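You operate a simulated robot arm through the tools that you are given. There is no shell and no other tool. Be economical: measure what you need, move in short steps, check, and stop when the job is done.

The job below is to be done with a simulated robot arm. You get a single attempt, and the scene is never put back.

## Task
Close down the test machine: boom down, power off, plug parked, door shut and latched.
Fine: in that order; press DOWN once; the plug goes in the park socket; stow the stay before the door shuts.

It is judged by the outcome, as a careful person would: the job done as asked, and still so three seconds after it is handed in. It fails if anything else is knocked over, pushed out of place, dropped, spilled or broken.

## Robot
A 7-joint arm with a two-finger gripper, on a carriage that runs on a rail from [-0.501, -0.892] to [0.664, 1.184] (x, y) and turns from -191 to 141 degrees about z. Base frame: it is fixed where the carriage stands at the start and does not move with it; the origin is on the floor, on the carriage's upright axis, x ahead of it, y to its left, z up. Units: m, degrees, N and s.
Its first joint turns from -149.0 to 149.0 degrees. Places, roughly: blue cam knob [0.9, -0.3, 1.2]; blue lever [0.7, -0.3, 0.5]; brake lever [1, 0.3, 0.9]; buffer knob [1, 0.1, 0.9]; machine five latch [-3.1, 0.6, 1.2]; machine five stay [-3.1, 0.9, 0.9]; machine four latch [-2.2, 0.1, 1.2]; machine four stay [-2.2, 0.4, 0.9]; machine one door [0.5, -0.4, 1.1]; machine one latch [0.4, -0.4, 1.2]; machine one stay [0.6, -0.4, 0.9]; machine six latch [-4, 1.1, 1.2]; machine six stay [-4, 1.4, 0.9]; park socket [0.8, -0.2, 0.6]; power switch [1, 0.1, 1.1]; red cam knob [1, -0.2, 1.2]. Payload 2.45 kg.
The tool frame sits at the grasp point between the pads (the TCP): z along the fingers, y along the line on which they close. The tips reach 0.026 m beyond it. The gripper opens to 0.096 m. The gripper's body begins 0.069 m behind the TCP.
Orientation is that of the tool frame in the base frame, as a unit quaternion [w, x, y, z]. With the fingers straight down and closing along the base's y, the tool's x points along the base's -x, its y along +y and its z along -z.

## Interface
- The arm moves only by the tool drive_tool. Its argument "steps" is a list of rows, each a list of 6 numbers: the shift along the tool's x, y, z in units of 30 mm (1.0 is 30 mm), then the turn, a rotation vector about the tool's x, y, z in units of 6 degrees (1.0 is 6 degrees). In form: [[tx, ty, tz, rx, ry, rz], ...]. A call has 1 to 10 rows; each row shifts and turns the commanded pose from where the row before left it, along the tool's axes as they then stand. "gripper" is the opening, from 0 (shut) to 1 (fully open), set as the call begins (left out, the last holds). A call with a number of a shift or a turn outside -1 to 1 is refused whole. Rows are played at 5 a second. More than 0.05 m and 8.6 degrees between two rows, or a gripper value outside its range, and nothing of the call is played. Where a pose cannot be reached the arm comes as near as it can. A force on the tool above 40 N (or 10 N above the force at the start of the call, whichever is more), or a blocked arm, ends the call early, and 0.2 s more pass. Each finger halts on what it meets, pressing with about 33 N; the grip force reading is that of the motor and also rises with nothing between the fingers. The clock runs only during rows and for 0.2 s after the last one: add rows that do not move to give the fingers time. The reply holds the time, the measured pose of the TCP, the force on the tool along the base axes, the opening and the grip force, in the units named above and with some noise, with the torque about the TCP (base axes, N m) and any sound that the robot's microphone picked up.
- Cameras (640 x 400 px; columns grow to the right, rows downward): "scene" is now at [0.0292, 0.1354, 1.6763]; the picture's right is [-0.44, -0.90, 0.00], its down [-0.61, 0.30, -0.74] and it looks along [0.66, -0.32, -0.68] (base axes); focal length 275 px, centre (320, 200). "wrist" rides on the gripper at [0.082, 0.003, -0.098] in the tool frame; the picture's right is [-0.04, 1.00, 0.00], its down [-0.73, -0.03, -0.68] and it looks along [-0.68, -0.03, 0.73] (tool axes); focal length 256 px, centre (320, 200). There is no depth. A picture from a camera that has moved, and an enlarged one, comes with that camera's place and axes in the base frame and with its lens.
- capture(camera): a new picture of that camera. It takes no simulated time.
- lift_body(by): slides the trunk up (or, below 0, down) by that many m; the arm and the scene camera ride with it, the base frame stays. It gives what a move gives, with no picture.
- steer(legs): drives the robot by 1 to 6 legs, each [ahead, left, turn to the left] in m, m and degrees, along the robot's own axes; the way and the turn of a leg run together, so that a leg with both is an arc; at most 1.5 m and 180 degrees a leg. The arm and the cameras ride along, it lands a little off, and it stops where it bumps. It keeps to its track: a leg is cut to what the track allows. It gives what a move gives.
- pan_tilt(pan, tilt): turns the head with the scene camera to pan (to the left, within 155 degrees either way) and tilt (down, from -29 to 69), counted from straight ahead of the robot. It gives what a move gives.
- zoom(camera, box): a new picture of the part [left, top, right, bottom] of that camera's present view, enlarged. It takes no simulated time.
- job_done(): hands the job in; it is judged then, once.

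Go step by step. Nothing tells you exact positions but the pictures and the camera data: compare them with the known pose of the tool, close in by small moves and look again before you grip or let go. The budget is 120 turns and 82 pictures, counting those below and the enlarged ones. Unless the task says otherwise, let go and move clear before handing in, and close with one line.

The tools are called after "Call:" by a JSON object that holds its "api" and its "payload". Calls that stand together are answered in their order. drive_tool: Moves the arm, as the interface text tells. Its arguments: {"type":"object","properties":{"steps":{"type":"array"},"gripper":{"type":"number"}},"required":["steps"]} The other tools are called the same way: lift_body (by) slides the trunk up or down; steer (legs) drives the base; pan_tilt (pan, tilt) turns the head that bears the scene camera; capture (camera) takes a picture; zoom (camera, box) takes an enlarged picture of a part of a camera's view; job_done () hands the job in.

At the start:

```text
time_s: 0.0
tcp_pos: [0.6595, -0.0085, 1.0]
tcp_rot: [0.0, 0.0, 1.0, -0.001]
ft_force: [0.2, 0.4, 0.1]
ft_torque: [-0.03, -0.05, 0.0]
width: 0.0961
grasp_force: 0.0
trunk travel left (down, up): [-0.675, 0.035]
robot x, y, heading: [-0.0011, -0.0023, -0.1]
head pan, tilt: [-26.0, 42.6]
```

scene: 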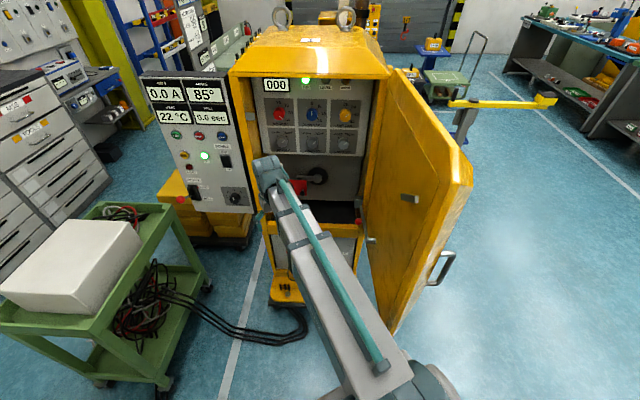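
wrist: 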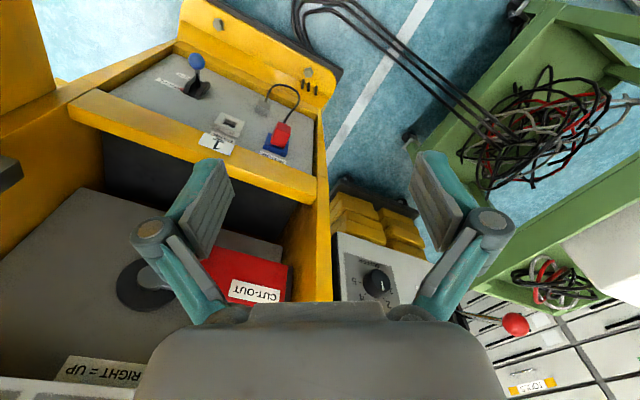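

The machine stands ahead, with its door open on the right, a panel on the left and a lower shelf with plug sockets. I'll zoom in to read the labels.

Call:
{"api": "zoom", "payload": {"camera": "scene", "box": [140, 60, 270, 220]}}

Call:
{"api": "zoom", "payload": {"camera": "scene", "box": [240, 60, 480, 220]}}

Call:
{"api": "zoom", "payload": {"camera": "wrist", "box": [60, 0, 340, 180]}}

```text
2.50 times, centred on (205, 140) of scene
camera zoom: at [0.0292, 0.1354, 1.6763], right [-0.44, -0.9, 0.0], down [-0.61, 0.3, -0.74], along [0.66, -0.32, -0.68], focal length 687 px, centre (608, 350)
```

zoom: 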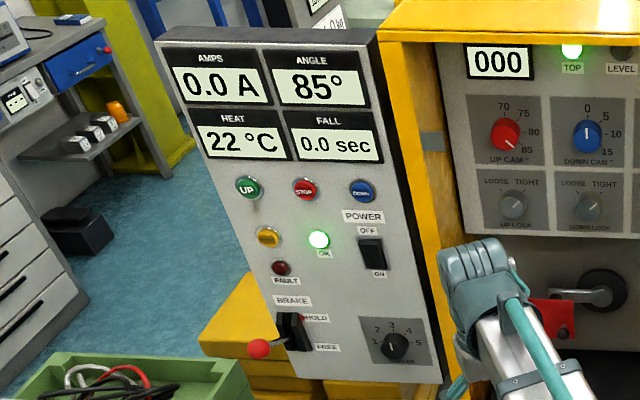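

```text
2.50 times, centred on (360, 140) of scene
camera zoom: at [0.0292, 0.1354, 1.6763], right [-0.44, -0.9, 0.0], down [-0.61, 0.3, -0.74], along [0.66, -0.32, -0.68], focal length 687 px, centre (220, 350)
```

zoom: 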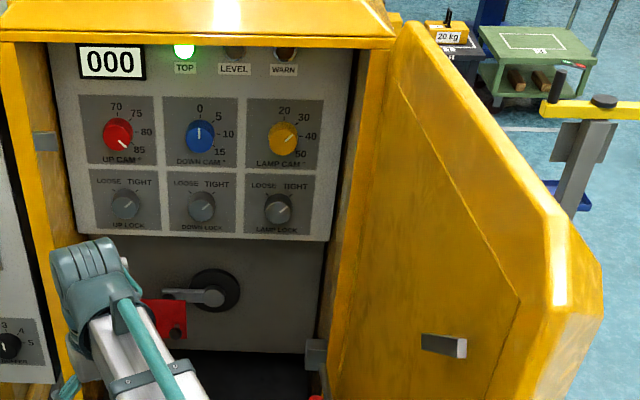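

```text
2.22 times, centred on (200, 90) of wrist
camera zoom: at [0.5782, -0.0055, 1.0981], right [0.04, 1.0, 0.0], down [0.73, -0.03, 0.68], along [0.68, -0.03, -0.73], focal length 569 px, centre (587, 444)
```

zoom: 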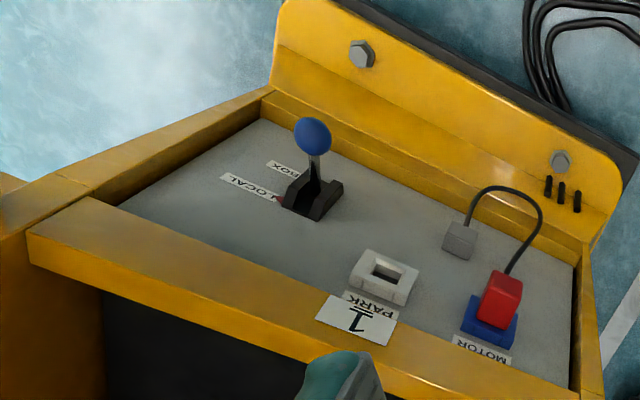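

The panel shows ANGLE 85° with the TOP lamp lit, and there's a brake lever, a power switch and the UP/STOP/DOWN buttons. I'll look closer at those and at the plug and stay.

Call:
{"api": "zoom", "payload": {"camera": "scene", "box": [160, 120, 260, 215]}}

Call:
{"api": "zoom", "payload": {"camera": "scene", "box": [340, 170, 480, 300]}}

Call:
{"api": "zoom", "payload": {"camera": "wrist", "box": [0, 180, 340, 400]}}

Call:
{"api": "pan_tilt", "payload": {"pan": -40, "tilt": 15}}

Call:
{"api": "capture", "payload": {"camera": "scene"}}

```text
4.21 times, centred on (210, 168) of scene
camera zoom: at [0.0292, 0.1354, 1.6763], right [-0.44, -0.9, 0.0], down [-0.61, 0.3, -0.74], along [0.66, -0.32, -0.68], focal length 1157 px, centre (783, 337)
```

zoom: 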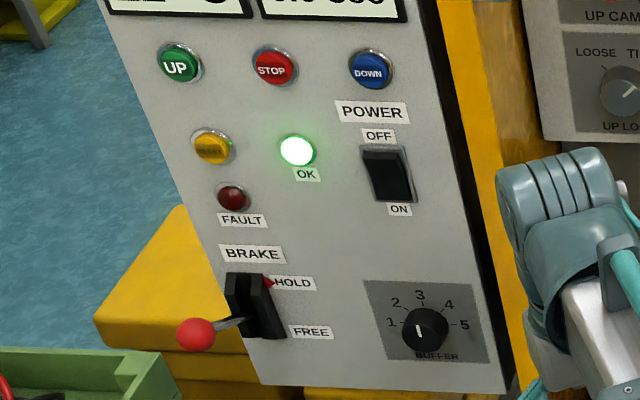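

```text
3.08 times, centred on (410, 235) of scene
camera zoom: at [0.0292, 0.1354, 1.6763], right [-0.44, -0.9, 0.0], down [-0.61, 0.3, -0.74], along [0.66, -0.32, -0.68], focal length 845 px, centre (43, 92)
```

zoom: 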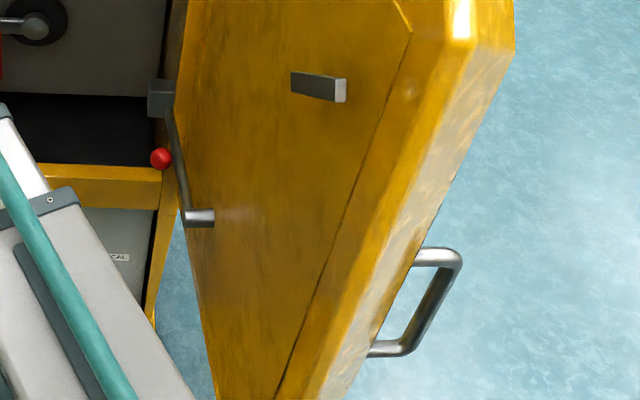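

```text
1.82 times, centred on (170, 290) of wrist
camera zoom: at [0.5782, -0.0055, 1.0981], right [0.04, 1.0, 0.0], down [0.73, -0.03, 0.68], along [0.68, -0.03, -0.73], focal length 465 px, centre (593, 36)
```

zoom: 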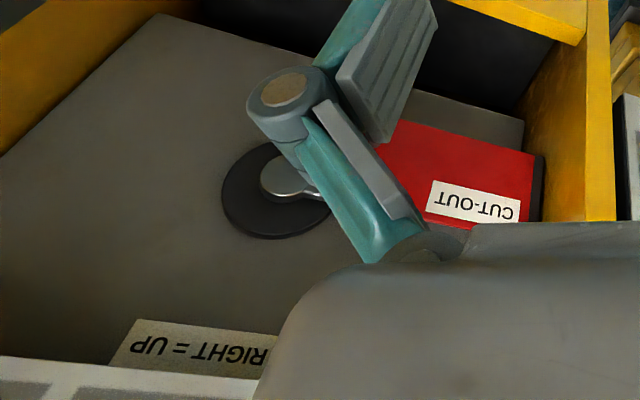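

```text
time_s: 0.9
tcp_pos: [0.6591, -0.0082, 0.9994]
tcp_rot: [0.0, 0.0, 1.0, 0.0]
ft_force: [-0.1, -0.3, -0.1]
ft_torque: [0.0, 0.01, -0.01]
width: 0.0959
grasp_force: 0.0
trunk travel left (down, up): [-0.675, 0.035]
robot x, y, heading: [0.0034, 0.0034, -0.1]
head pan, tilt: [-40.0, 15.0]
```

```text
73 pictures are left
camera scene: at [0.026, 0.1119, 1.7195], right [-0.64, -0.77, 0.0], down [-0.2, 0.17, -0.97], along [0.74, -0.62, -0.26], focal length 275 px, centre (320, 200)
```

scene: 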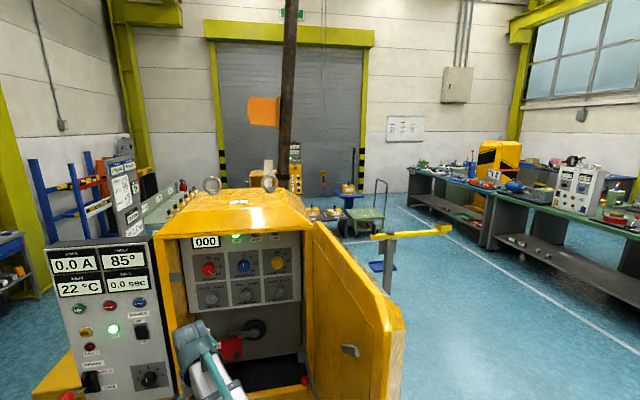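

The boom stands upright behind the machine with a flag on it. Before touching anything I'll check the posted notices in case they hold operating instructions.

Call:
{"api": "zoom", "payload": {"camera": "scene", "box": [80, 130, 180, 240]}}

Call:
{"api": "zoom", "payload": {"camera": "scene", "box": [370, 100, 450, 150]}}

Call:
{"api": "zoom", "payload": {"camera": "scene", "box": [300, 200, 480, 400]}}

```text
3.64 times, centred on (130, 185) of scene
camera zoom: at [0.026, 0.1119, 1.7195], right [-0.64, -0.77, 0.0], down [-0.2, 0.17, -0.97], along [0.74, -0.62, -0.26], focal length 999 px, centre (1011, 254)
```

zoom: 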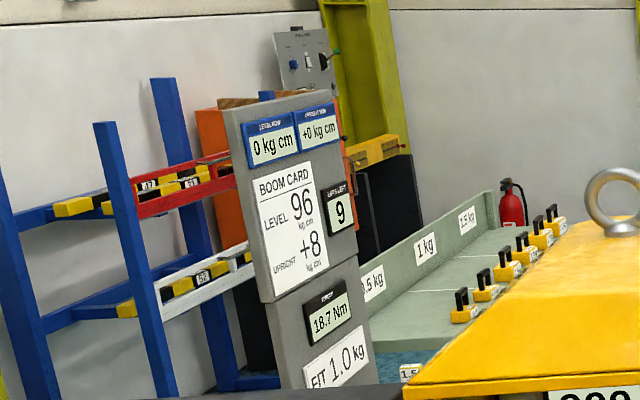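

```text
8.00 times, centred on (410, 125) of scene
camera zoom: at [0.026, 0.1119, 1.7195], right [-0.64, -0.77, 0.0], down [-0.2, 0.17, -0.97], along [0.74, -0.62, -0.26], focal length 2198 px, centre (-400, 800)
```

zoom: 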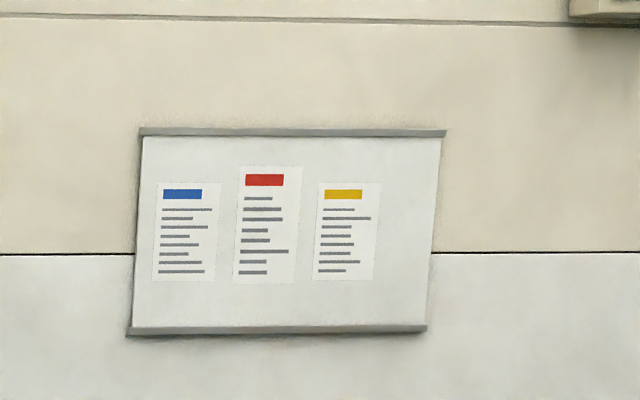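

```text
2.00 times, centred on (390, 300) of scene
camera zoom: at [0.026, 0.1119, 1.7195], right [-0.64, -0.77, 0.0], down [-0.2, 0.17, -0.97], along [0.74, -0.62, -0.26], focal length 549 px, centre (180, 0)
```

zoom: 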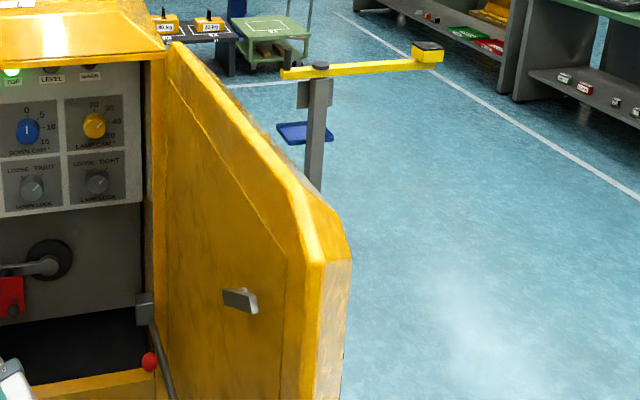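

The machine's front seems square to about -29° heading, parallel to my rail. I'll draw the tool back a little, then slide left and turn to face it.

Call:
{"api": "drive_tool", "payload": {"steps": [[1, 0, 0, 0, 0, 0], [1, 0, 0, 0, 0, 0], [1, 0, 0, 0, 0, 0], [1, 0, 0, 0, 0, 0]], "gripper": 0}}

Call:
{"api": "steer", "payload": {"legs": [[0.122, 0.218, 0], [0, 0, -29.2], [0, 0.2, 0]]}}

Call:
{"api": "pan_tilt", "payload": {"pan": 0, "tilt": 40}}

Call:
{"api": "capture", "payload": {"camera": "scene"}}

```text
time_s: 1.9
tcp_pos: [0.5378, -0.0091, 0.9992]
tcp_rot: [0.0, 0.0, 1.0, 0.0]
ft_force: [0.4, 0.3, -0.4]
ft_torque: [-0.04, 0.01, -0.04]
width: 0.0
grasp_force: 28.3
trunk travel left (down, up): [-0.675, 0.035]
robot x, y, heading: [0.0008, 0.0013, -0.0]
head pan, tilt: [-40.0, 15.0]
```

```text
time_s: 6.4
tcp_pos: [0.6818, 0.1128, 1.0009]
tcp_rot: [0.0, 0.26, 0.966, 0.0]
ft_force: [-0.2, 0.2, 0.3]
ft_torque: [-0.01, 0.0, -0.02]
width: 0.0002
grasp_force: 28.3
trunk travel left (down, up): [-0.675, 0.035]
robot x, y, heading: [0.2182, 0.3897, -30.0]
head pan, tilt: [-40.0, 15.0]
```

```text
time_s: 7.5
tcp_pos: [0.6803, 0.1124, 1.0011]
tcp_rot: [0.0, 0.26, 0.966, 0.0]
ft_force: [0.5, -0.8, 0.9]
ft_torque: [0.03, 0.02, 0.02]
width: 0.0
grasp_force: 28.0
trunk travel left (down, up): [-0.675, 0.035]
robot x, y, heading: [0.2171, 0.389, -30.2]
head pan, tilt: [0.0, 40.0]
```

```text
69 pictures are left
camera scene: at [0.3387, 0.5197, 1.6801], right [-0.5, -0.86, 0.0], down [-0.56, 0.32, -0.77], along [0.66, -0.38, -0.64], focal length 275 px, centre (320, 200)
```

scene: 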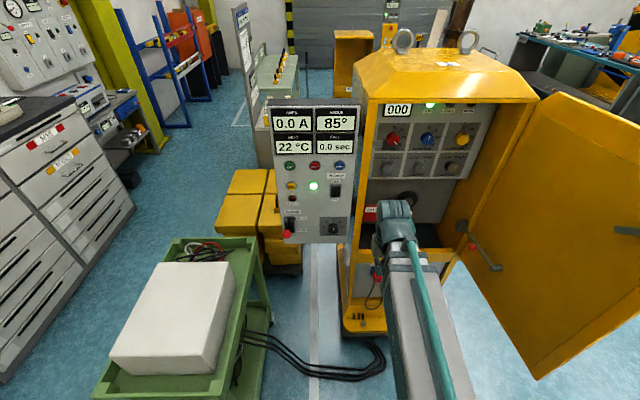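

Triangulated from the two views, DOWN is at about (0.989, 0.067, 1.167) and the power rocker at about (0.998, 0.077, 1.058). I'll pitch the tool to point at the panel.

Call:
{"api": "drive_tool", "payload": {"steps": [[0, 0, -1, 0, -1, 0], [0, 0, -1, 0, -1, 0], [0, 0, -1, 0, -1, 0], [0, 0, -1, 0, -1, 0], [0, 0, 0, 0, -1, 0], [0, 0, 0, 0, -1, 0], [0, 0, 0, 0, -1, 0], [0, 0, 0, 0, -1, 0], [0, 0, 0, 0, -1, 0], [0, 0, 0, 0, -1, 0]]}}

Call:
{"api": "drive_tool", "payload": {"steps": [[0, 0, 0, 0, -1, 0], [0, 0, 0, 0, -1, 0], [0, 0, 0, 0, -1, 0], [0, 0, 0, 0, -1, 0], [0, 0, 0, 0, -1, 0], [0, 0, 0, 0, 0, 0]]}}

Call:
{"api": "capture", "payload": {"camera": "wrist"}}

Call:
{"api": "capture", "payload": {"camera": "scene"}}

```text
time_s: 9.7
tcp_pos: [0.8106, 0.0315, 1.1706]
tcp_rot: [0.484, 0.224, 0.836, -0.13]
ft_force: [-0.8, 0.2, 0.8]
ft_torque: [0.01, 0.03, 0.02]
width: 0.0
grasp_force: 28.5
out of reach, approached as far as the arm can: row 2, 3, 4, 5, 6, 7, 8, 9, 10
trunk travel left (down, up): [-0.675, 0.035]
robot x, y, heading: [0.2174, 0.3876, -30.1]
head pan, tilt: [0.0, 40.0]
```

```text
time_s: 11.1
tcp_pos: [0.8469, 0.0107, 1.1789]
tcp_rot: [0.673, 0.183, 0.694, -0.177]
ft_force: [0.5, 0.4, -0.3]
ft_torque: [0.01, 0.04, 0.02]
width: 0.0
grasp_force: 28.5
out of reach, approached as far as the arm can: row 1, 2, 3, 4
trunk travel left (down, up): [-0.675, 0.035]
robot x, y, heading: [0.2183, 0.3892, -30.1]
head pan, tilt: [0.0, 40.0]
```

```text
68 pictures are left
camera wrist: at [0.7617, 0.062, 1.1002], right [0.49, 0.87, 0.04], down [-0.59, 0.3, 0.75], along [0.64, -0.4, 0.66], focal length 256 px, centre (320, 200)
```

wrist: 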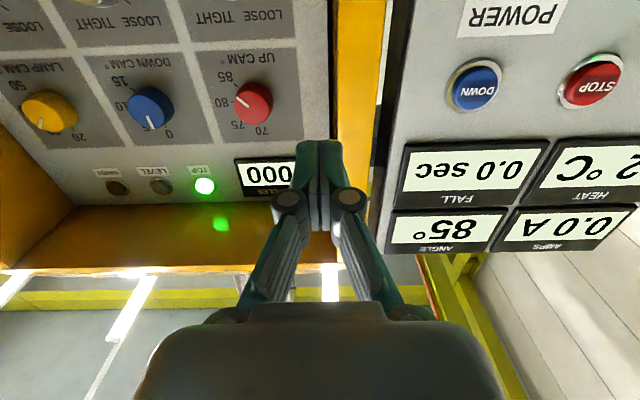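

```text
67 pictures are left
camera scene: at [0.3388, 0.5198, 1.68], right [-0.5, -0.87, 0.0], down [-0.56, 0.32, -0.77], along [0.66, -0.38, -0.64], focal length 275 px, centre (320, 200)
```

scene: 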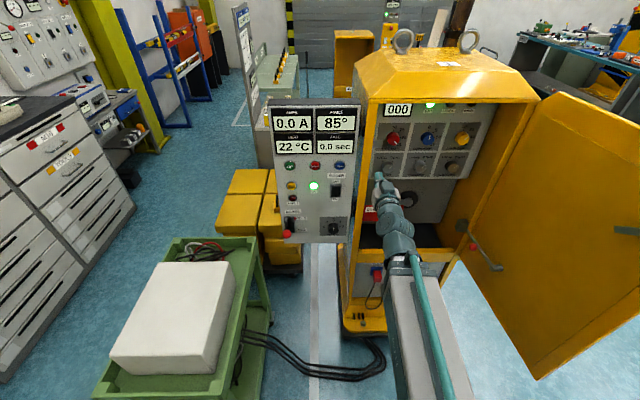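

The tool now points at the panel, but it's in line with the cabinet's left post. I'll back off, shift left to the DOWN button's column and check.

Call:
{"api": "drive_tool", "payload": {"steps": [[0, 0, -1, 0, 0, 0], [0, 0, -1, 0, 0, 0], [0.4, 1, 0, 0, 0, 0], [0, 1, 0, 0, 0, 0], [0, 1, 0, 0, 0, 0], [0, 0.95, 0, 0, 0, 0], [0, 0, 0, 0, 0, 0]]}}

Call:
{"api": "capture", "payload": {"camera": "wrist"}}

Call:
{"api": "zoom", "payload": {"camera": "scene", "box": [270, 100, 430, 260]}}

```text
time_s: 12.7
tcp_pos: [0.9067, 0.1086, 1.1667]
tcp_rot: [0.683, 0.183, 0.683, -0.184]
ft_force: [-0.3, -0.2, 0.2]
ft_torque: [0.0, 0.01, -0.01]
width: 0.0
grasp_force: 28.5
out of reach, approached as far as the arm can: row 1, 2
trunk travel left (down, up): [-0.675, 0.035]
robot x, y, heading: [0.2177, 0.3907, -30.2]
head pan, tilt: [0.0, 40.0]
```

```text
66 pictures are left
camera wrist: at [0.8242, 0.1599, 1.0846], right [0.5, 0.86, 0.04], down [-0.6, 0.32, 0.73], along [0.62, -0.39, 0.68], focal length 256 px, centre (320, 200)
```

wrist: 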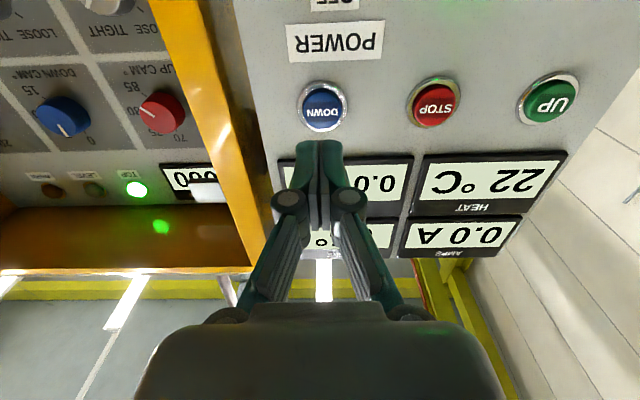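

```text
2.50 times, centred on (350, 180) of scene
camera zoom: at [0.3386, 0.5198, 1.68], right [-0.5, -0.87, 0.0], down [-0.56, 0.32, -0.77], along [0.66, -0.38, -0.64], focal length 687 px, centre (245, 250)
```

zoom: 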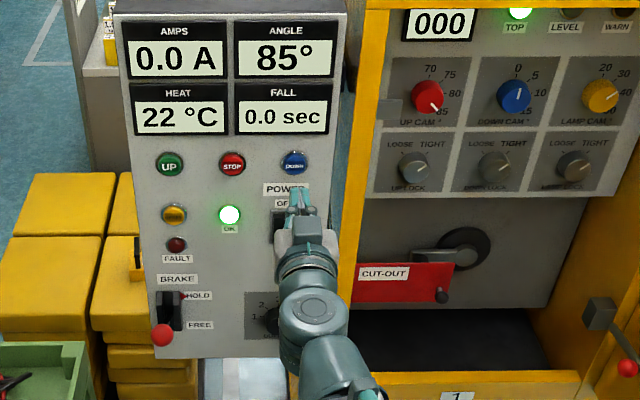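

TCP is lined up with DOWN in both lateral and height (l≈0.538, z≈1.166). I'll advance and press gently.

Call:
{"api": "drive_tool", "payload": {"steps": [[0, 0, 0.7, 0, 0, 0], [0, 0, 0.7, 0, 0, 0], [0, 0, 0.2, 0, 0, 0], [0, 0, 0, 0, 0, 0]]}}

Call:
{"api": "zoom", "payload": {"camera": "wrist", "box": [220, 60, 440, 200]}}

```text
time_s: 13.7
tcp_pos: [0.948, 0.0846, 1.1645]
tcp_rot: [0.683, 0.183, 0.683, -0.183]
ft_force: [0.3, 0.6, -0.1]
ft_torque: [0.05, 0.0, 0.0]
width: 0.0002
grasp_force: 28.1
trunk travel left (down, up): [-0.675, 0.035]
robot x, y, heading: [0.2197, 0.3913, -30.2]
head pan, tilt: [0.0, 40.0]
```

```text
2.86 times, centred on (330, 130) of wrist
camera zoom: at [0.8648, 0.1365, 1.0828], right [0.5, 0.86, 0.04], down [-0.6, 0.31, 0.73], along [0.62, -0.39, 0.68], focal length 731 px, centre (291, 400)
```

zoom: 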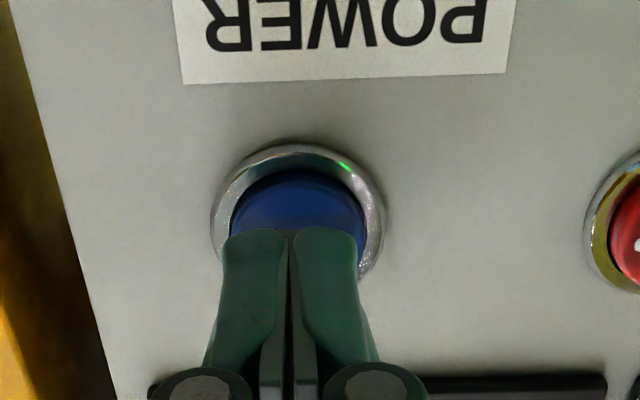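

The tip is right in front of DOWN. I'll press in small steps.

Call:
{"api": "drive_tool", "payload": {"steps": [[0, 0.08, 0.2, 0, 0, 0], [0, 0, 0.2, 0, 0, 0], [0, 0, 0.15, 0, 0, 0], [0, 0, 0, 0, 0, 0]]}}

Call:
{"api": "zoom", "payload": {"camera": "wrist", "box": [0, 0, 640, 400]}}

```text
time_s: 14.7
tcp_pos: [0.9649, 0.0809, 1.1666]
tcp_rot: [0.683, 0.183, 0.683, -0.184]
ft_force: [-0.6, 0.2, -0.4]
ft_torque: [0.0, -0.01, -0.06]
width: 0.0
grasp_force: 28.0
trunk travel left (down, up): [-0.675, 0.035]
robot x, y, heading: [0.2196, 0.3892, -30.2]
head pan, tilt: [0.0, 40.0]
```

```text
1.00 times, centred on (320, 200) of wrist (not enlarged: the box is as wide or as high as the picture)
camera zoom: at [0.8807, 0.1318, 1.0846], right [0.5, 0.86, 0.04], down [-0.6, 0.32, 0.73], along [0.62, -0.39, 0.68], focal length 256 px, centre (320, 200)
```

zoom: 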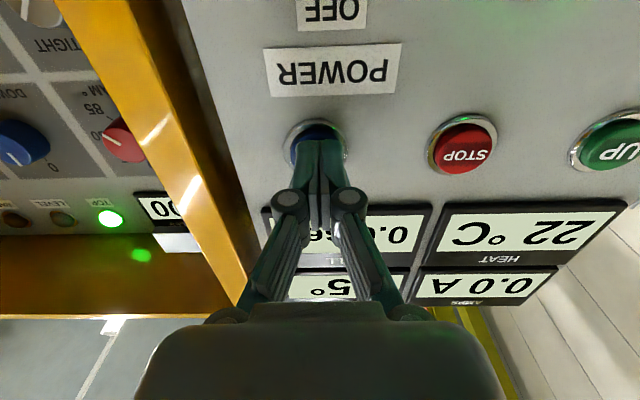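

Not touching yet. I'll continue forward in small steps.

Call:
{"api": "drive_tool", "payload": {"steps": [[0, 0, 0.15, 0, 0, 0], [0, 0, 0.15, 0, 0, 0], [0, 0, 0.15, 0, 0, 0]]}}

```text
time_s: 15.5
tcp_pos: [0.9727, 0.0745, 1.1684]
tcp_rot: [0.683, 0.183, 0.683, -0.183]
ft_force: [-18.3, 10.3, -7.7]
ft_torque: [0.1, 0.13, 0.01]
width: 0.006
grasp_force: 28.4
trunk travel left (down, up): [-0.675, 0.035]
robot x, y, heading: [0.2179, 0.3907, -30.3]
head pan, tilt: [0.0, 40.0]
heard: click
```

A click, so DOWN was pressed once. Now I back off and watch the display.

Call:
{"api": "drive_tool", "payload": {"steps": [[0, 0, -1, 0, 0, 0], [0, 0, -0.6, 0, 0, 0], [0, 0, 0, 0, 0, 0]]}}

Call:
{"api": "capture", "payload": {"camera": "scene"}}

Call:
{"api": "zoom", "payload": {"camera": "scene", "box": [270, 100, 430, 260]}}

```text
time_s: 16.3
tcp_pos: [0.9337, 0.0979, 1.1678]
tcp_rot: [0.683, 0.183, 0.683, -0.183]
ft_force: [-0.8, -1.0, 0.9]
ft_torque: [0.01, 0.01, -0.02]
width: 0.0
grasp_force: 28.9
trunk travel left (down, up): [-0.675, 0.035]
robot x, y, heading: [0.2172, 0.3906, -30.2]
head pan, tilt: [0.0, 40.0]
```

```text
62 pictures are left
camera scene: at [0.3385, 0.5199, 1.68], right [-0.5, -0.87, 0.0], down [-0.56, 0.32, -0.77], along [0.66, -0.38, -0.64], focal length 275 px, centre (320, 200)
```

scene: 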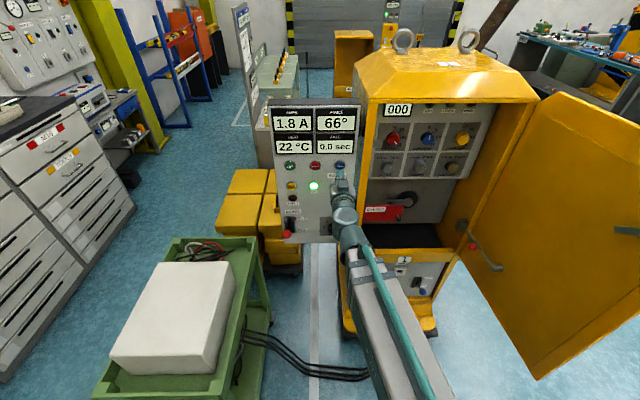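

```text
2.50 times, centred on (350, 180) of scene
camera zoom: at [0.3385, 0.5199, 1.68], right [-0.5, -0.87, 0.0], down [-0.56, 0.32, -0.77], along [0.66, -0.38, -0.64], focal length 687 px, centre (245, 250)
```

zoom: 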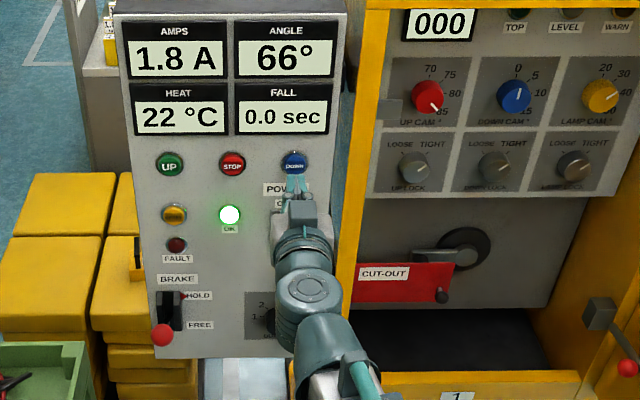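

The boom is coming down (66° and falling). Meanwhile I'll move down in front of the power switch.

Call:
{"api": "drive_tool", "payload": {"steps": [[0, 0, -0.5, 0, 0, 0], [1, 0, 0, 0, 0, 0], [1, 0, 0, 0, 0, 0], [1, 0.3, 0, 0, 0, 0], [0, 0, 0, 0, 0, 0]]}}

Call:
{"api": "capture", "payload": {"camera": "wrist"}}

Call:
{"api": "capture", "payload": {"camera": "scene"}}

```text
time_s: 17.5
tcp_pos: [0.9256, 0.1092, 1.0752]
tcp_rot: [0.683, 0.184, 0.683, -0.184]
ft_force: [0.2, 0.6, -0.3]
ft_torque: [0.01, 0.0, -0.02]
width: 0.0
grasp_force: 28.5
trunk travel left (down, up): [-0.675, 0.035]
robot x, y, heading: [0.2178, 0.389, -30.2]
head pan, tilt: [0.0, 40.0]
```

```text
60 pictures are left
camera wrist: at [0.8424, 0.1607, 0.9928], right [0.5, 0.86, 0.04], down [-0.6, 0.32, 0.73], along [0.62, -0.39, 0.68], focal length 256 px, centre (320, 200)
```

wrist: 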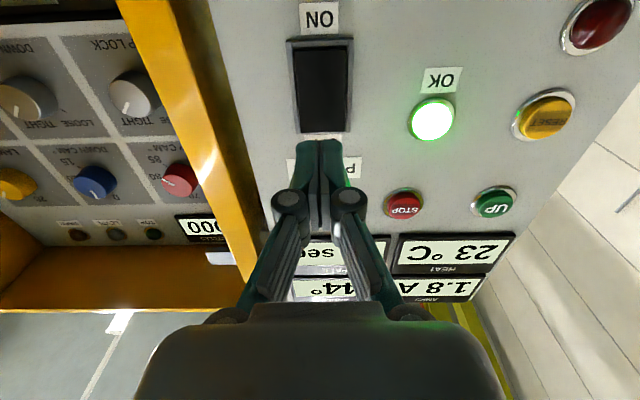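

```text
59 pictures are left
camera scene: at [0.3388, 0.5197, 1.68], right [-0.5, -0.87, 0.0], down [-0.56, 0.32, -0.77], along [0.66, -0.38, -0.64], focal length 275 px, centre (320, 200)
```

scene: 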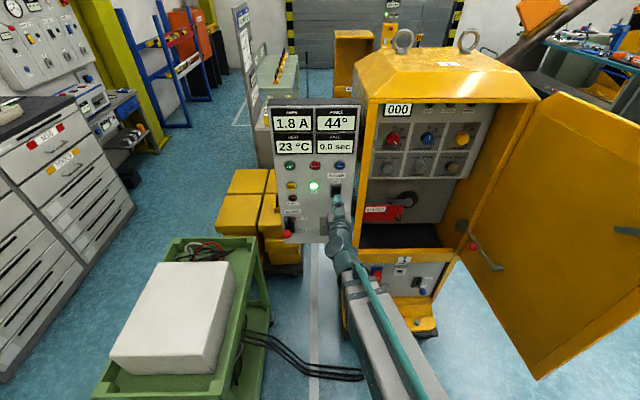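

The boom is at 44° and the tool is aligned with the OFF half of the rocker (z≈1.074). I'll wait for the boom to reach level.

Call:
{"api": "drive_tool", "payload": {"steps": [[0, 0, 0, 0, 0, 0], [0, 0, 0, 0, 0, 0], [0, 0, 0, 0, 0, 0], [0, 0, 0, 0, 0, 0], [0, 0, 0, 0, 0, 0], [0, 0, 0, 0, 0, 0], [0, 0, 0, 0, 0, 0], [0, 0, 0, 0, 0, 0], [0, 0, 0, 0, 0, 0], [0, 0, 0, 0, 0, 0]]}}

Call:
{"api": "drive_tool", "payload": {"steps": [[0, 0, 0, 0, 0, 0], [0, 0, 0, 0, 0, 0], [0, 0, 0, 0, 0, 0], [0, 0, 0, 0, 0, 0], [0, 0, 0, 0, 0, 0], [0, 0, 0, 0, 0, 0], [0, 0, 0, 0, 0, 0], [0, 0, 0, 0, 0, 0], [0, 0, 0, 0, 0, 0], [0, 0, 0, 0, 0, 0]]}}

Call:
{"api": "zoom", "payload": {"camera": "scene", "box": [270, 90, 450, 220]}}

```text
time_s: 19.7
tcp_pos: [0.9259, 0.1102, 1.0744]
tcp_rot: [0.683, 0.183, 0.683, -0.182]
ft_force: [-0.9, -0.4, 0.2]
ft_torque: [-0.01, 0.01, -0.02]
width: 0.0
grasp_force: 28.5
trunk travel left (down, up): [-0.675, 0.035]
robot x, y, heading: [0.2211, 0.3871, -30.1]
head pan, tilt: [0.0, 40.0]
```

```text
time_s: 21.9
tcp_pos: [0.9247, 0.1088, 1.076]
tcp_rot: [0.683, 0.184, 0.683, -0.183]
ft_force: [-0.4, 0.6, 0.1]
ft_torque: [0.03, 0.03, -0.04]
width: 0.0
grasp_force: 28.9
trunk travel left (down, up): [-0.675, 0.035]
robot x, y, heading: [0.2204, 0.3921, -30.3]
head pan, tilt: [0.0, 40.0]
```

```text
3.08 times, centred on (360, 155) of scene
camera zoom: at [0.3387, 0.5198, 1.68], right [-0.5, -0.87, 0.0], down [-0.56, 0.32, -0.77], along [0.66, -0.38, -0.64], focal length 845 px, centre (197, 338)
```

zoom: 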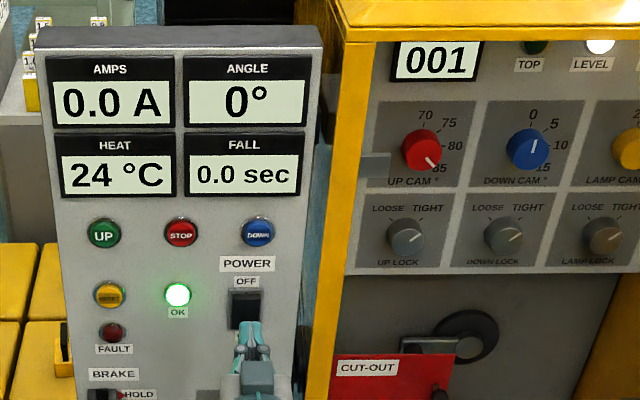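

The boom is at 0° with LEVEL lit, amps 0. Now I press the OFF half of the power rocker.

Call:
{"api": "drive_tool", "payload": {"steps": [[0, 0, 0.5, 0, 0, 0], [0, 0, 0.4, 0, 0, 0], [0, 0, 0.2, 0, 0, 0], [0, 0, 0.2, 0, 0, 0], [0, 0, 0.15, 0, 0, 0], [0, 0, 0.15, 0, 0, 0]]}}

Call:
{"api": "zoom", "payload": {"camera": "scene", "box": [270, 90, 450, 220]}}

```text
time_s: 23.3
tcp_pos: [0.9646, 0.0881, 1.0759]
tcp_rot: [0.683, 0.185, 0.682, -0.184]
ft_force: [-1.2, 0.8, 0.0]
ft_torque: [0.0, -0.03, 0.01]
width: 0.0004
grasp_force: 28.3
trunk travel left (down, up): [-0.675, 0.035]
robot x, y, heading: [0.2195, 0.3902, -30.1]
head pan, tilt: [0.0, 40.0]
```

```text
3.08 times, centred on (360, 155) of scene
camera zoom: at [0.3385, 0.5199, 1.68], right [-0.5, -0.87, 0.0], down [-0.56, 0.32, -0.77], along [0.66, -0.38, -0.64], focal length 845 px, centre (197, 338)
```

zoom: 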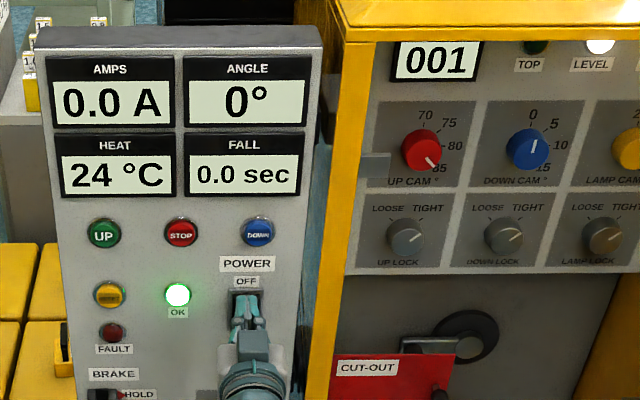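

Call:
{"api": "drive_tool", "payload": {"steps": [[0, 0, 0.15, 0, 0, 0], [0, 0, 0.15, 0, 0, 0], [0, 0, 0.15, 0, 0, 0], [0, 0, 0.15, 0, 0, 0], [0, 0, 0.15, 0, 0, 0]]}}

Call:
{"api": "zoom", "payload": {"camera": "scene", "box": [270, 90, 450, 220]}}

```text
time_s: 24.0
tcp_pos: [0.9694, 0.0864, 1.0767]
tcp_rot: [0.683, 0.183, 0.683, -0.182]
ft_force: [-11.0, 6.8, 3.2]
ft_torque: [0.07, 0.06, 0.06]
width: 0.0061
grasp_force: 28.7
trunk travel left (down, up): [-0.675, 0.035]
robot x, y, heading: [0.2216, 0.3924, -30.2]
head pan, tilt: [0.0, 40.0]
stopped in row 3: the force on the tool passed its limit at 46 N (the readings are from after the stop); the commanded pose is now the measured one
```

```text
3.08 times, centred on (360, 155) of scene
camera zoom: at [0.3369, 0.5208, 1.6803], right [-0.5, -0.87, 0.0], down [-0.56, 0.32, -0.77], along [0.66, -0.38, -0.64], focal length 845 px, centre (197, 338)
```

zoom: 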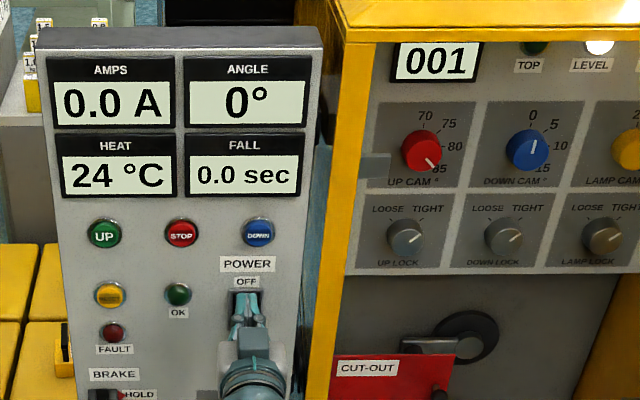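

The OK lamp went out. I'll back off and check the rocker.

Call:
{"api": "drive_tool", "payload": {"steps": [[0, 0, -1, 0, 0, 0], [0, 0, -1, 0, 0, 0], [0, -1, -0.3, 0, 0, 0], [0, -1, 0, 0, 0, 0], [0, 0, 0, 0, 0, 0]]}}

Call:
{"api": "zoom", "payload": {"camera": "wrist", "box": [300, 0, 640, 220]}}

Call:
{"api": "zoom", "payload": {"camera": "scene", "box": [270, 120, 450, 250]}}

```text
time_s: 25.2
tcp_pos: [0.8802, 0.0687, 1.0718]
tcp_rot: [0.682, 0.183, 0.685, -0.182]
ft_force: [0.2, -0.3, 0.1]
ft_torque: [-0.02, 0.01, -0.01]
width: 0.0001
grasp_force: 28.6
trunk travel left (down, up): [-0.675, 0.035]
robot x, y, heading: [0.2205, 0.3869, -30.2]
head pan, tilt: [0.0, 40.0]
```

```text
1.82 times, centred on (470, 110) of wrist
camera zoom: at [0.7971, 0.1204, 0.9906], right [0.5, 0.87, 0.04], down [-0.6, 0.31, 0.74], along [0.62, -0.39, 0.68], focal length 465 px, centre (47, 364)
```

zoom: 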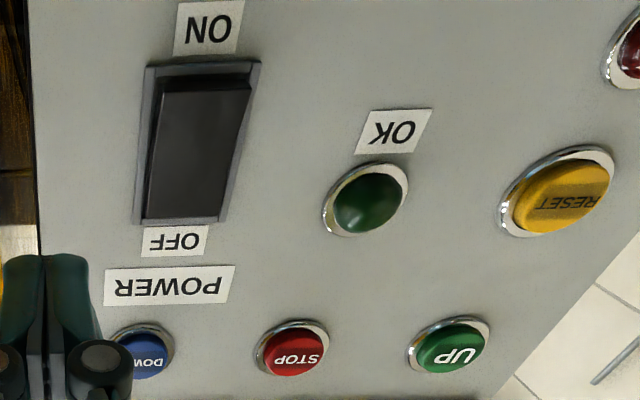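

```text
3.08 times, centred on (360, 185) of scene
camera zoom: at [0.3387, 0.5199, 1.68], right [-0.5, -0.87, 0.0], down [-0.56, 0.32, -0.77], along [0.66, -0.38, -0.64], focal length 845 px, centre (197, 246)
```

zoom: 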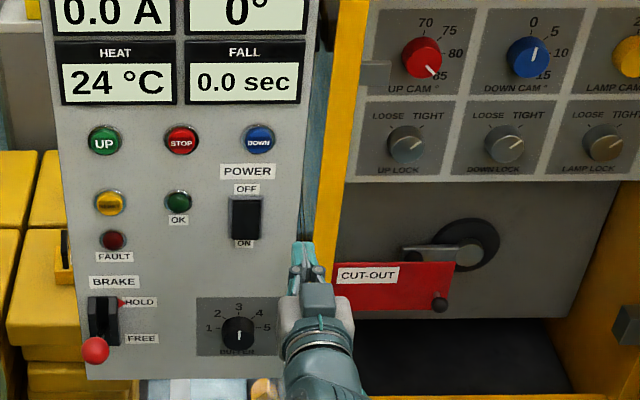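

Power is off: the rocker is over to OFF and the OK lamp is dark. The lower panel with the sockets seems to be vertical, with the plug at about (0.89, -0.12, 0.53) and park at about (0.85, -0.22, 0.58). I'll pull back a bit more and lower the trunk to it.

Call:
{"api": "drive_tool", "payload": {"steps": [[0, 0, -1, 0, 0, 0], [0, 0, -1, 0, 0, 0], [0, -1, 0, 0, 0, 0], [0, 0, 0, 0, 0, 0]], "gripper": 1}}

Call:
{"api": "lift_body", "payload": {"by": -0.3}}

Call:
{"api": "pan_tilt", "payload": {"pan": 0, "tilt": 50}}

Call:
{"api": "capture", "payload": {"camera": "scene"}}

Call:
{"api": "capture", "payload": {"camera": "wrist"}}

```text
time_s: 26.2
tcp_pos: [0.8569, 0.0525, 1.0643]
tcp_rot: [0.682, 0.183, 0.685, -0.181]
ft_force: [-0.2, 0.0, 0.3]
ft_torque: [-0.01, -0.01, -0.03]
width: 0.0961
grasp_force: 0.1
out of reach, approached as far as the arm can: row 1, 2, 3
trunk travel left (down, up): [-0.675, 0.035]
robot x, y, heading: [0.218, 0.3917, -29.8]
head pan, tilt: [0.0, 40.0]
```

```text
time_s: 29.2
tcp_pos: [0.8591, 0.0527, 0.7646]
tcp_rot: [0.682, 0.182, 0.685, -0.181]
ft_force: [-0.3, -0.6, 0.4]
ft_torque: [0.0, 0.01, -0.03]
width: 0.096
grasp_force: 0.0
trunk travel left (down, up): [-0.375, 0.335]
robot x, y, heading: [0.2192, 0.387, -30.0]
head pan, tilt: [0.0, 40.0]
```

```text
time_s: 29.9
tcp_pos: [0.8576, 0.0516, 0.7645]
tcp_rot: [0.682, 0.184, 0.684, -0.183]
ft_force: [0.2, 0.6, 0.4]
ft_torque: [-0.04, -0.04, -0.02]
width: 0.0958
grasp_force: 0.1
trunk travel left (down, up): [-0.375, 0.335]
robot x, y, heading: [0.2202, 0.3916, -29.9]
head pan, tilt: [0.0, 50.0]
```

```text
53 pictures are left
camera scene: at [0.3317, 0.5238, 1.3659], right [-0.5, -0.87, 0.0], down [-0.66, 0.38, -0.64], along [0.56, -0.32, -0.77], focal length 275 px, centre (320, 200)
```

scene: 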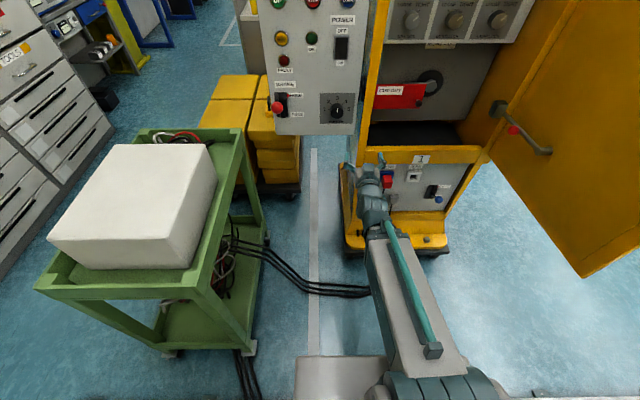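

```text
52 pictures are left
camera wrist: at [0.7741, 0.1033, 0.6828], right [0.5, 0.87, 0.04], down [-0.6, 0.31, 0.74], along [0.62, -0.39, 0.68], focal length 256 px, centre (320, 200)
```

wrist: 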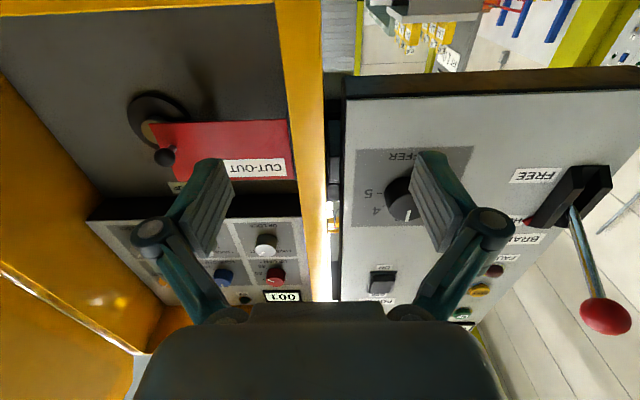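

The socket panel is vertical, below the cabinet sill. I'll lower another 0.2 m and shift right to face the plug.

Call:
{"api": "lift_body", "payload": {"by": -0.22}}

Call:
{"api": "capture", "payload": {"camera": "wrist"}}

Call:
{"api": "zoom", "payload": {"camera": "scene", "box": [320, 60, 560, 260]}}

```text
time_s: 32.2
tcp_pos: [0.8578, 0.0515, 0.544]
tcp_rot: [0.682, 0.183, 0.685, -0.182]
ft_force: [0.4, 0.2, 0.8]
ft_torque: [0.02, 0.01, 0.01]
width: 0.096
grasp_force: 0.1
trunk travel left (down, up): [-0.155, 0.555]
robot x, y, heading: [0.2238, 0.3874, -30.0]
head pan, tilt: [0.0, 50.0]
```

```text
51 pictures are left
camera wrist: at [0.7741, 0.1033, 0.4628], right [0.5, 0.87, 0.04], down [-0.6, 0.31, 0.74], along [0.62, -0.39, 0.68], focal length 256 px, centre (320, 200)
```

wrist: 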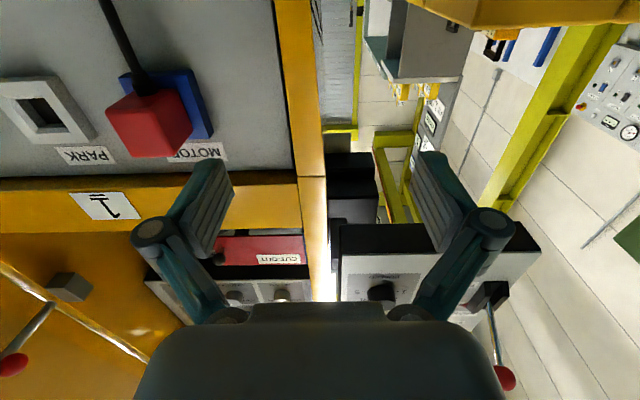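

```text
2.00 times, centred on (440, 160) of scene
camera zoom: at [0.3317, 0.5238, 1.1459], right [-0.5, -0.87, 0.0], down [-0.66, 0.38, -0.64], along [0.56, -0.32, -0.77], focal length 549 px, centre (80, 280)
```

zoom: 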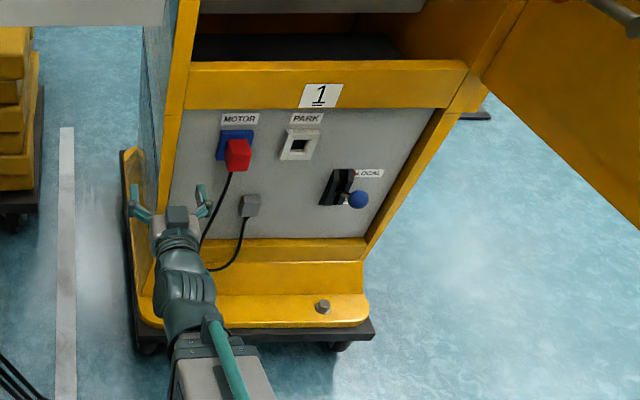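

Now I have a clear view of the plug: its body's front is at about f 0.79, lateral 0.343, z 0.55. I'll shift right 0.12 m to face it.

Call:
{"api": "drive_tool", "payload": {"steps": [[-0.2, -1, 0, 0, 0, 0], [0, -1, 0, 0, 0, 0], [0, -1, 0, 0, 0, 0], [0, -1, 0, 0, 0, 0], [0, 0, 0, 0, 0, 0]]}}

Call:
{"api": "capture", "payload": {"camera": "wrist"}}

Call:
{"api": "zoom", "payload": {"camera": "scene", "box": [340, 60, 500, 190]}}

```text
time_s: 33.5
tcp_pos: [0.8008, -0.052, 0.5477]
tcp_rot: [0.682, 0.182, 0.684, -0.181]
ft_force: [0.8, 0.8, -0.6]
ft_torque: [-0.01, 0.01, 0.03]
width: 0.096
grasp_force: 0.1
out of reach, approached as far as the arm can: row 1
trunk travel left (down, up): [-0.155, 0.555]
robot x, y, heading: [0.2208, 0.391, -30.1]
head pan, tilt: [0.0, 50.0]
```

```text
49 pictures are left
camera wrist: at [0.7173, -0.0017, 0.4668], right [0.5, 0.87, 0.04], down [-0.6, 0.31, 0.74], along [0.62, -0.39, 0.68], focal length 256 px, centre (320, 200)
```

wrist: 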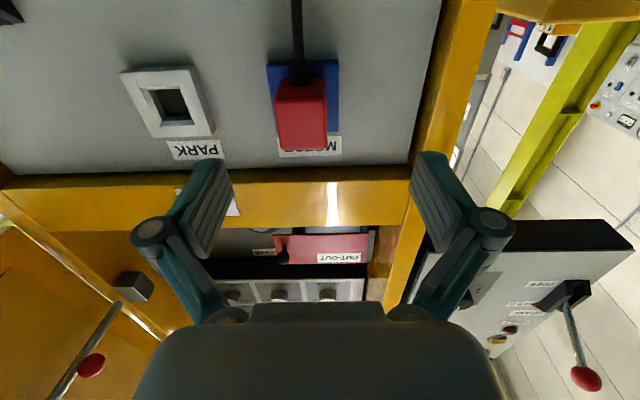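

```text
3.08 times, centred on (420, 125) of scene
camera zoom: at [0.3317, 0.5239, 1.1458], right [-0.5, -0.87, 0.0], down [-0.66, 0.38, -0.64], along [0.56, -0.32, -0.77], focal length 845 px, centre (12, 431)
```

zoom: 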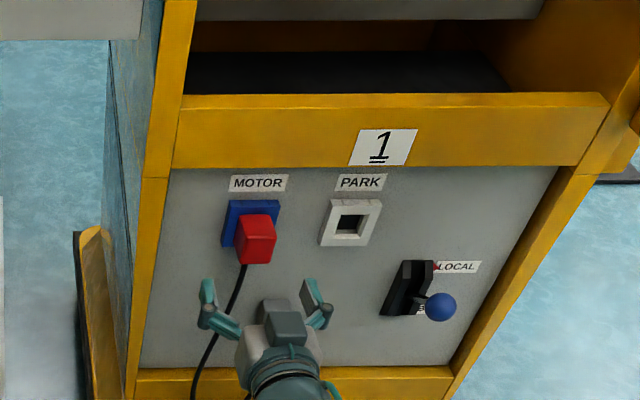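

Solving for f and z: plug body front at f 0.791, l 0.336, z 0.549; panel at f≈0.845; park hole at l≈0.218, z 0.549, so 0.117 m to the right. I'll advance partway and check centring.

Call:
{"api": "drive_tool", "payload": {"steps": [[0, -0.3, 0.6, 0, 0, 0], [0, 0, 0.7, 0, 0, 0], [0, 0, 0, 0, 0, 0]]}}

Call:
{"api": "capture", "payload": {"camera": "wrist"}}

Call:
{"api": "zoom", "payload": {"camera": "scene", "box": [370, 90, 450, 155]}}

```text
time_s: 34.2
tcp_pos: [0.8327, -0.0805, 0.5474]
tcp_rot: [0.682, 0.184, 0.684, -0.183]
ft_force: [-0.9, 0.6, -0.4]
ft_torque: [0.0, -0.03, 0.03]
width: 0.0959
grasp_force: 0.1
trunk travel left (down, up): [-0.155, 0.555]
robot x, y, heading: [0.2216, 0.3888, -29.9]
head pan, tilt: [0.0, 50.0]
```

```text
47 pictures are left
camera wrist: at [0.7479, -0.0299, 0.4658], right [0.5, 0.87, 0.04], down [-0.6, 0.31, 0.74], along [0.62, -0.39, 0.68], focal length 256 px, centre (320, 200)
```

wrist: 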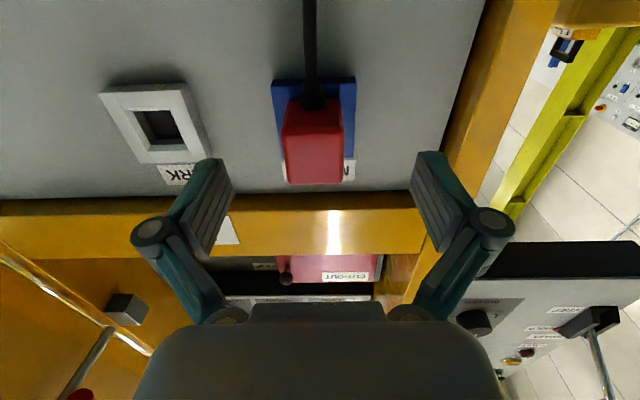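

```text
6.15 times, centred on (410, 122) of scene
camera zoom: at [0.3317, 0.5238, 1.1458], right [-0.5, -0.87, 0.0], down [-0.66, 0.38, -0.64], along [0.56, -0.32, -0.77], focal length 1691 px, centre (-234, 677)
```

zoom: 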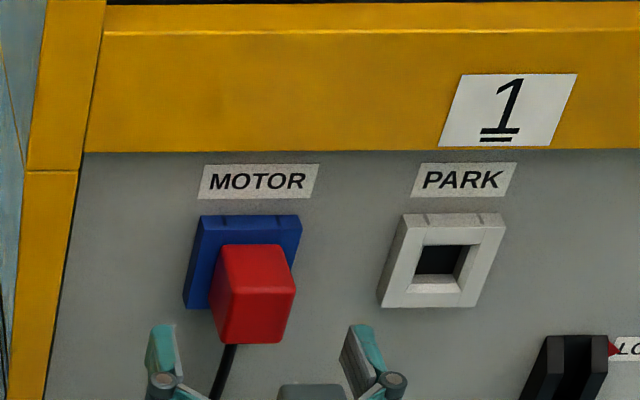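

The plug is centred between the fingers. I'll advance 24 mm and close on it.

Call:
{"api": "drive_tool", "payload": {"steps": [[0, 0, 0.4, 0, 0, 0], [0, 0, 0.4, 0, 0, 0], [0, 0, 0, 0, 0, 0]]}}

Call:
{"api": "drive_tool", "payload": {"steps": [[0, 0, 0, 0, 0, 0], [0, 0, 0, 0, 0, 0], [0, 0, 0, 0, 0, 0], [0, 0, 0, 0, 0, 0], [0, 0, 0, 0, 0, 0]], "gripper": 0}}

Call:
{"api": "capture", "payload": {"camera": "wrist"}}

Call:
{"api": "zoom", "payload": {"camera": "scene", "box": [370, 90, 450, 155]}}

```text
time_s: 35.0
tcp_pos: [0.8533, -0.0928, 0.5479]
tcp_rot: [0.682, 0.182, 0.684, -0.181]
ft_force: [0.7, 0.8, 0.3]
ft_torque: [0.03, 0.0, 0.0]
width: 0.096
grasp_force: 0.1
trunk travel left (down, up): [-0.155, 0.555]
robot x, y, heading: [0.2198, 0.3878, -29.9]
head pan, tilt: [0.0, 50.0]
```

```text
time_s: 36.2
tcp_pos: [0.8505, -0.095, 0.548]
tcp_rot: [0.681, 0.186, 0.684, -0.184]
ft_force: [-25.6, -28.9, 5.2]
ft_torque: [-0.31, -0.09, -0.63]
width: 0.0353
grasp_force: 32.4
trunk travel left (down, up): [-0.155, 0.555]
robot x, y, heading: [0.2186, 0.3882, -30.2]
head pan, tilt: [0.0, 50.0]
```

```text
45 pictures are left
camera wrist: at [0.7669, -0.0437, 0.4668], right [0.5, 0.86, 0.04], down [-0.6, 0.31, 0.74], along [0.62, -0.4, 0.67], focal length 256 px, centre (320, 200)
```

wrist: 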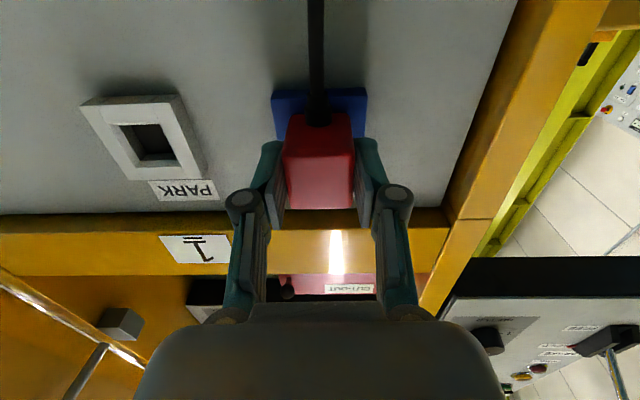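

```text
6.15 times, centred on (410, 122) of scene
camera zoom: at [0.3305, 0.5226, 1.1461], right [-0.5, -0.86, 0.0], down [-0.66, 0.39, -0.64], along [0.56, -0.32, -0.77], focal length 1691 px, centre (-234, 677)
```

zoom: 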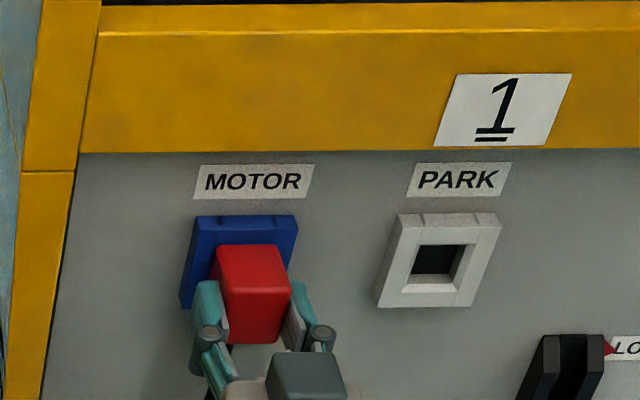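

The plug is gripped (35 mm wide), with some side load. I'll relax sideways a few millimetres, then record the seated pose.

Call:
{"api": "drive_tool", "payload": {"steps": [[0, -0.1, 0, 0, 0, 0], [0, 0, 0, 0, 0, 0]]}}

```text
time_s: 36.9
tcp_pos: [0.8502, -0.0956, 0.5482]
tcp_rot: [0.681, 0.185, 0.685, -0.182]
ft_force: [-27.3, -17.9, 0.6]
ft_torque: [-0.05, -0.07, -0.61]
width: 0.0354
grasp_force: 33.1
trunk travel left (down, up): [-0.155, 0.555]
robot x, y, heading: [0.2163, 0.3918, -30.1]
head pan, tilt: [0.0, 50.0]
```

Call:
{"api": "drive_tool", "payload": {"steps": [[0, -0.15, 0, 0, 0, 0], [0, -0.1, -0.05, 0, 0, 0], [0, 0, 0, 0, 0, 0]]}}

```text
time_s: 37.6
tcp_pos: [0.8504, -0.0965, 0.5474]
tcp_rot: [0.684, 0.178, 0.685, -0.179]
ft_force: [12.9, 19.2, -7.2]
ft_torque: [0.52, 0.67, 0.56]
width: 0.0353
grasp_force: 33.3
trunk travel left (down, up): [-0.155, 0.555]
robot x, y, heading: [0.219, 0.3901, -29.9]
head pan, tilt: [0.0, 50.0]
```

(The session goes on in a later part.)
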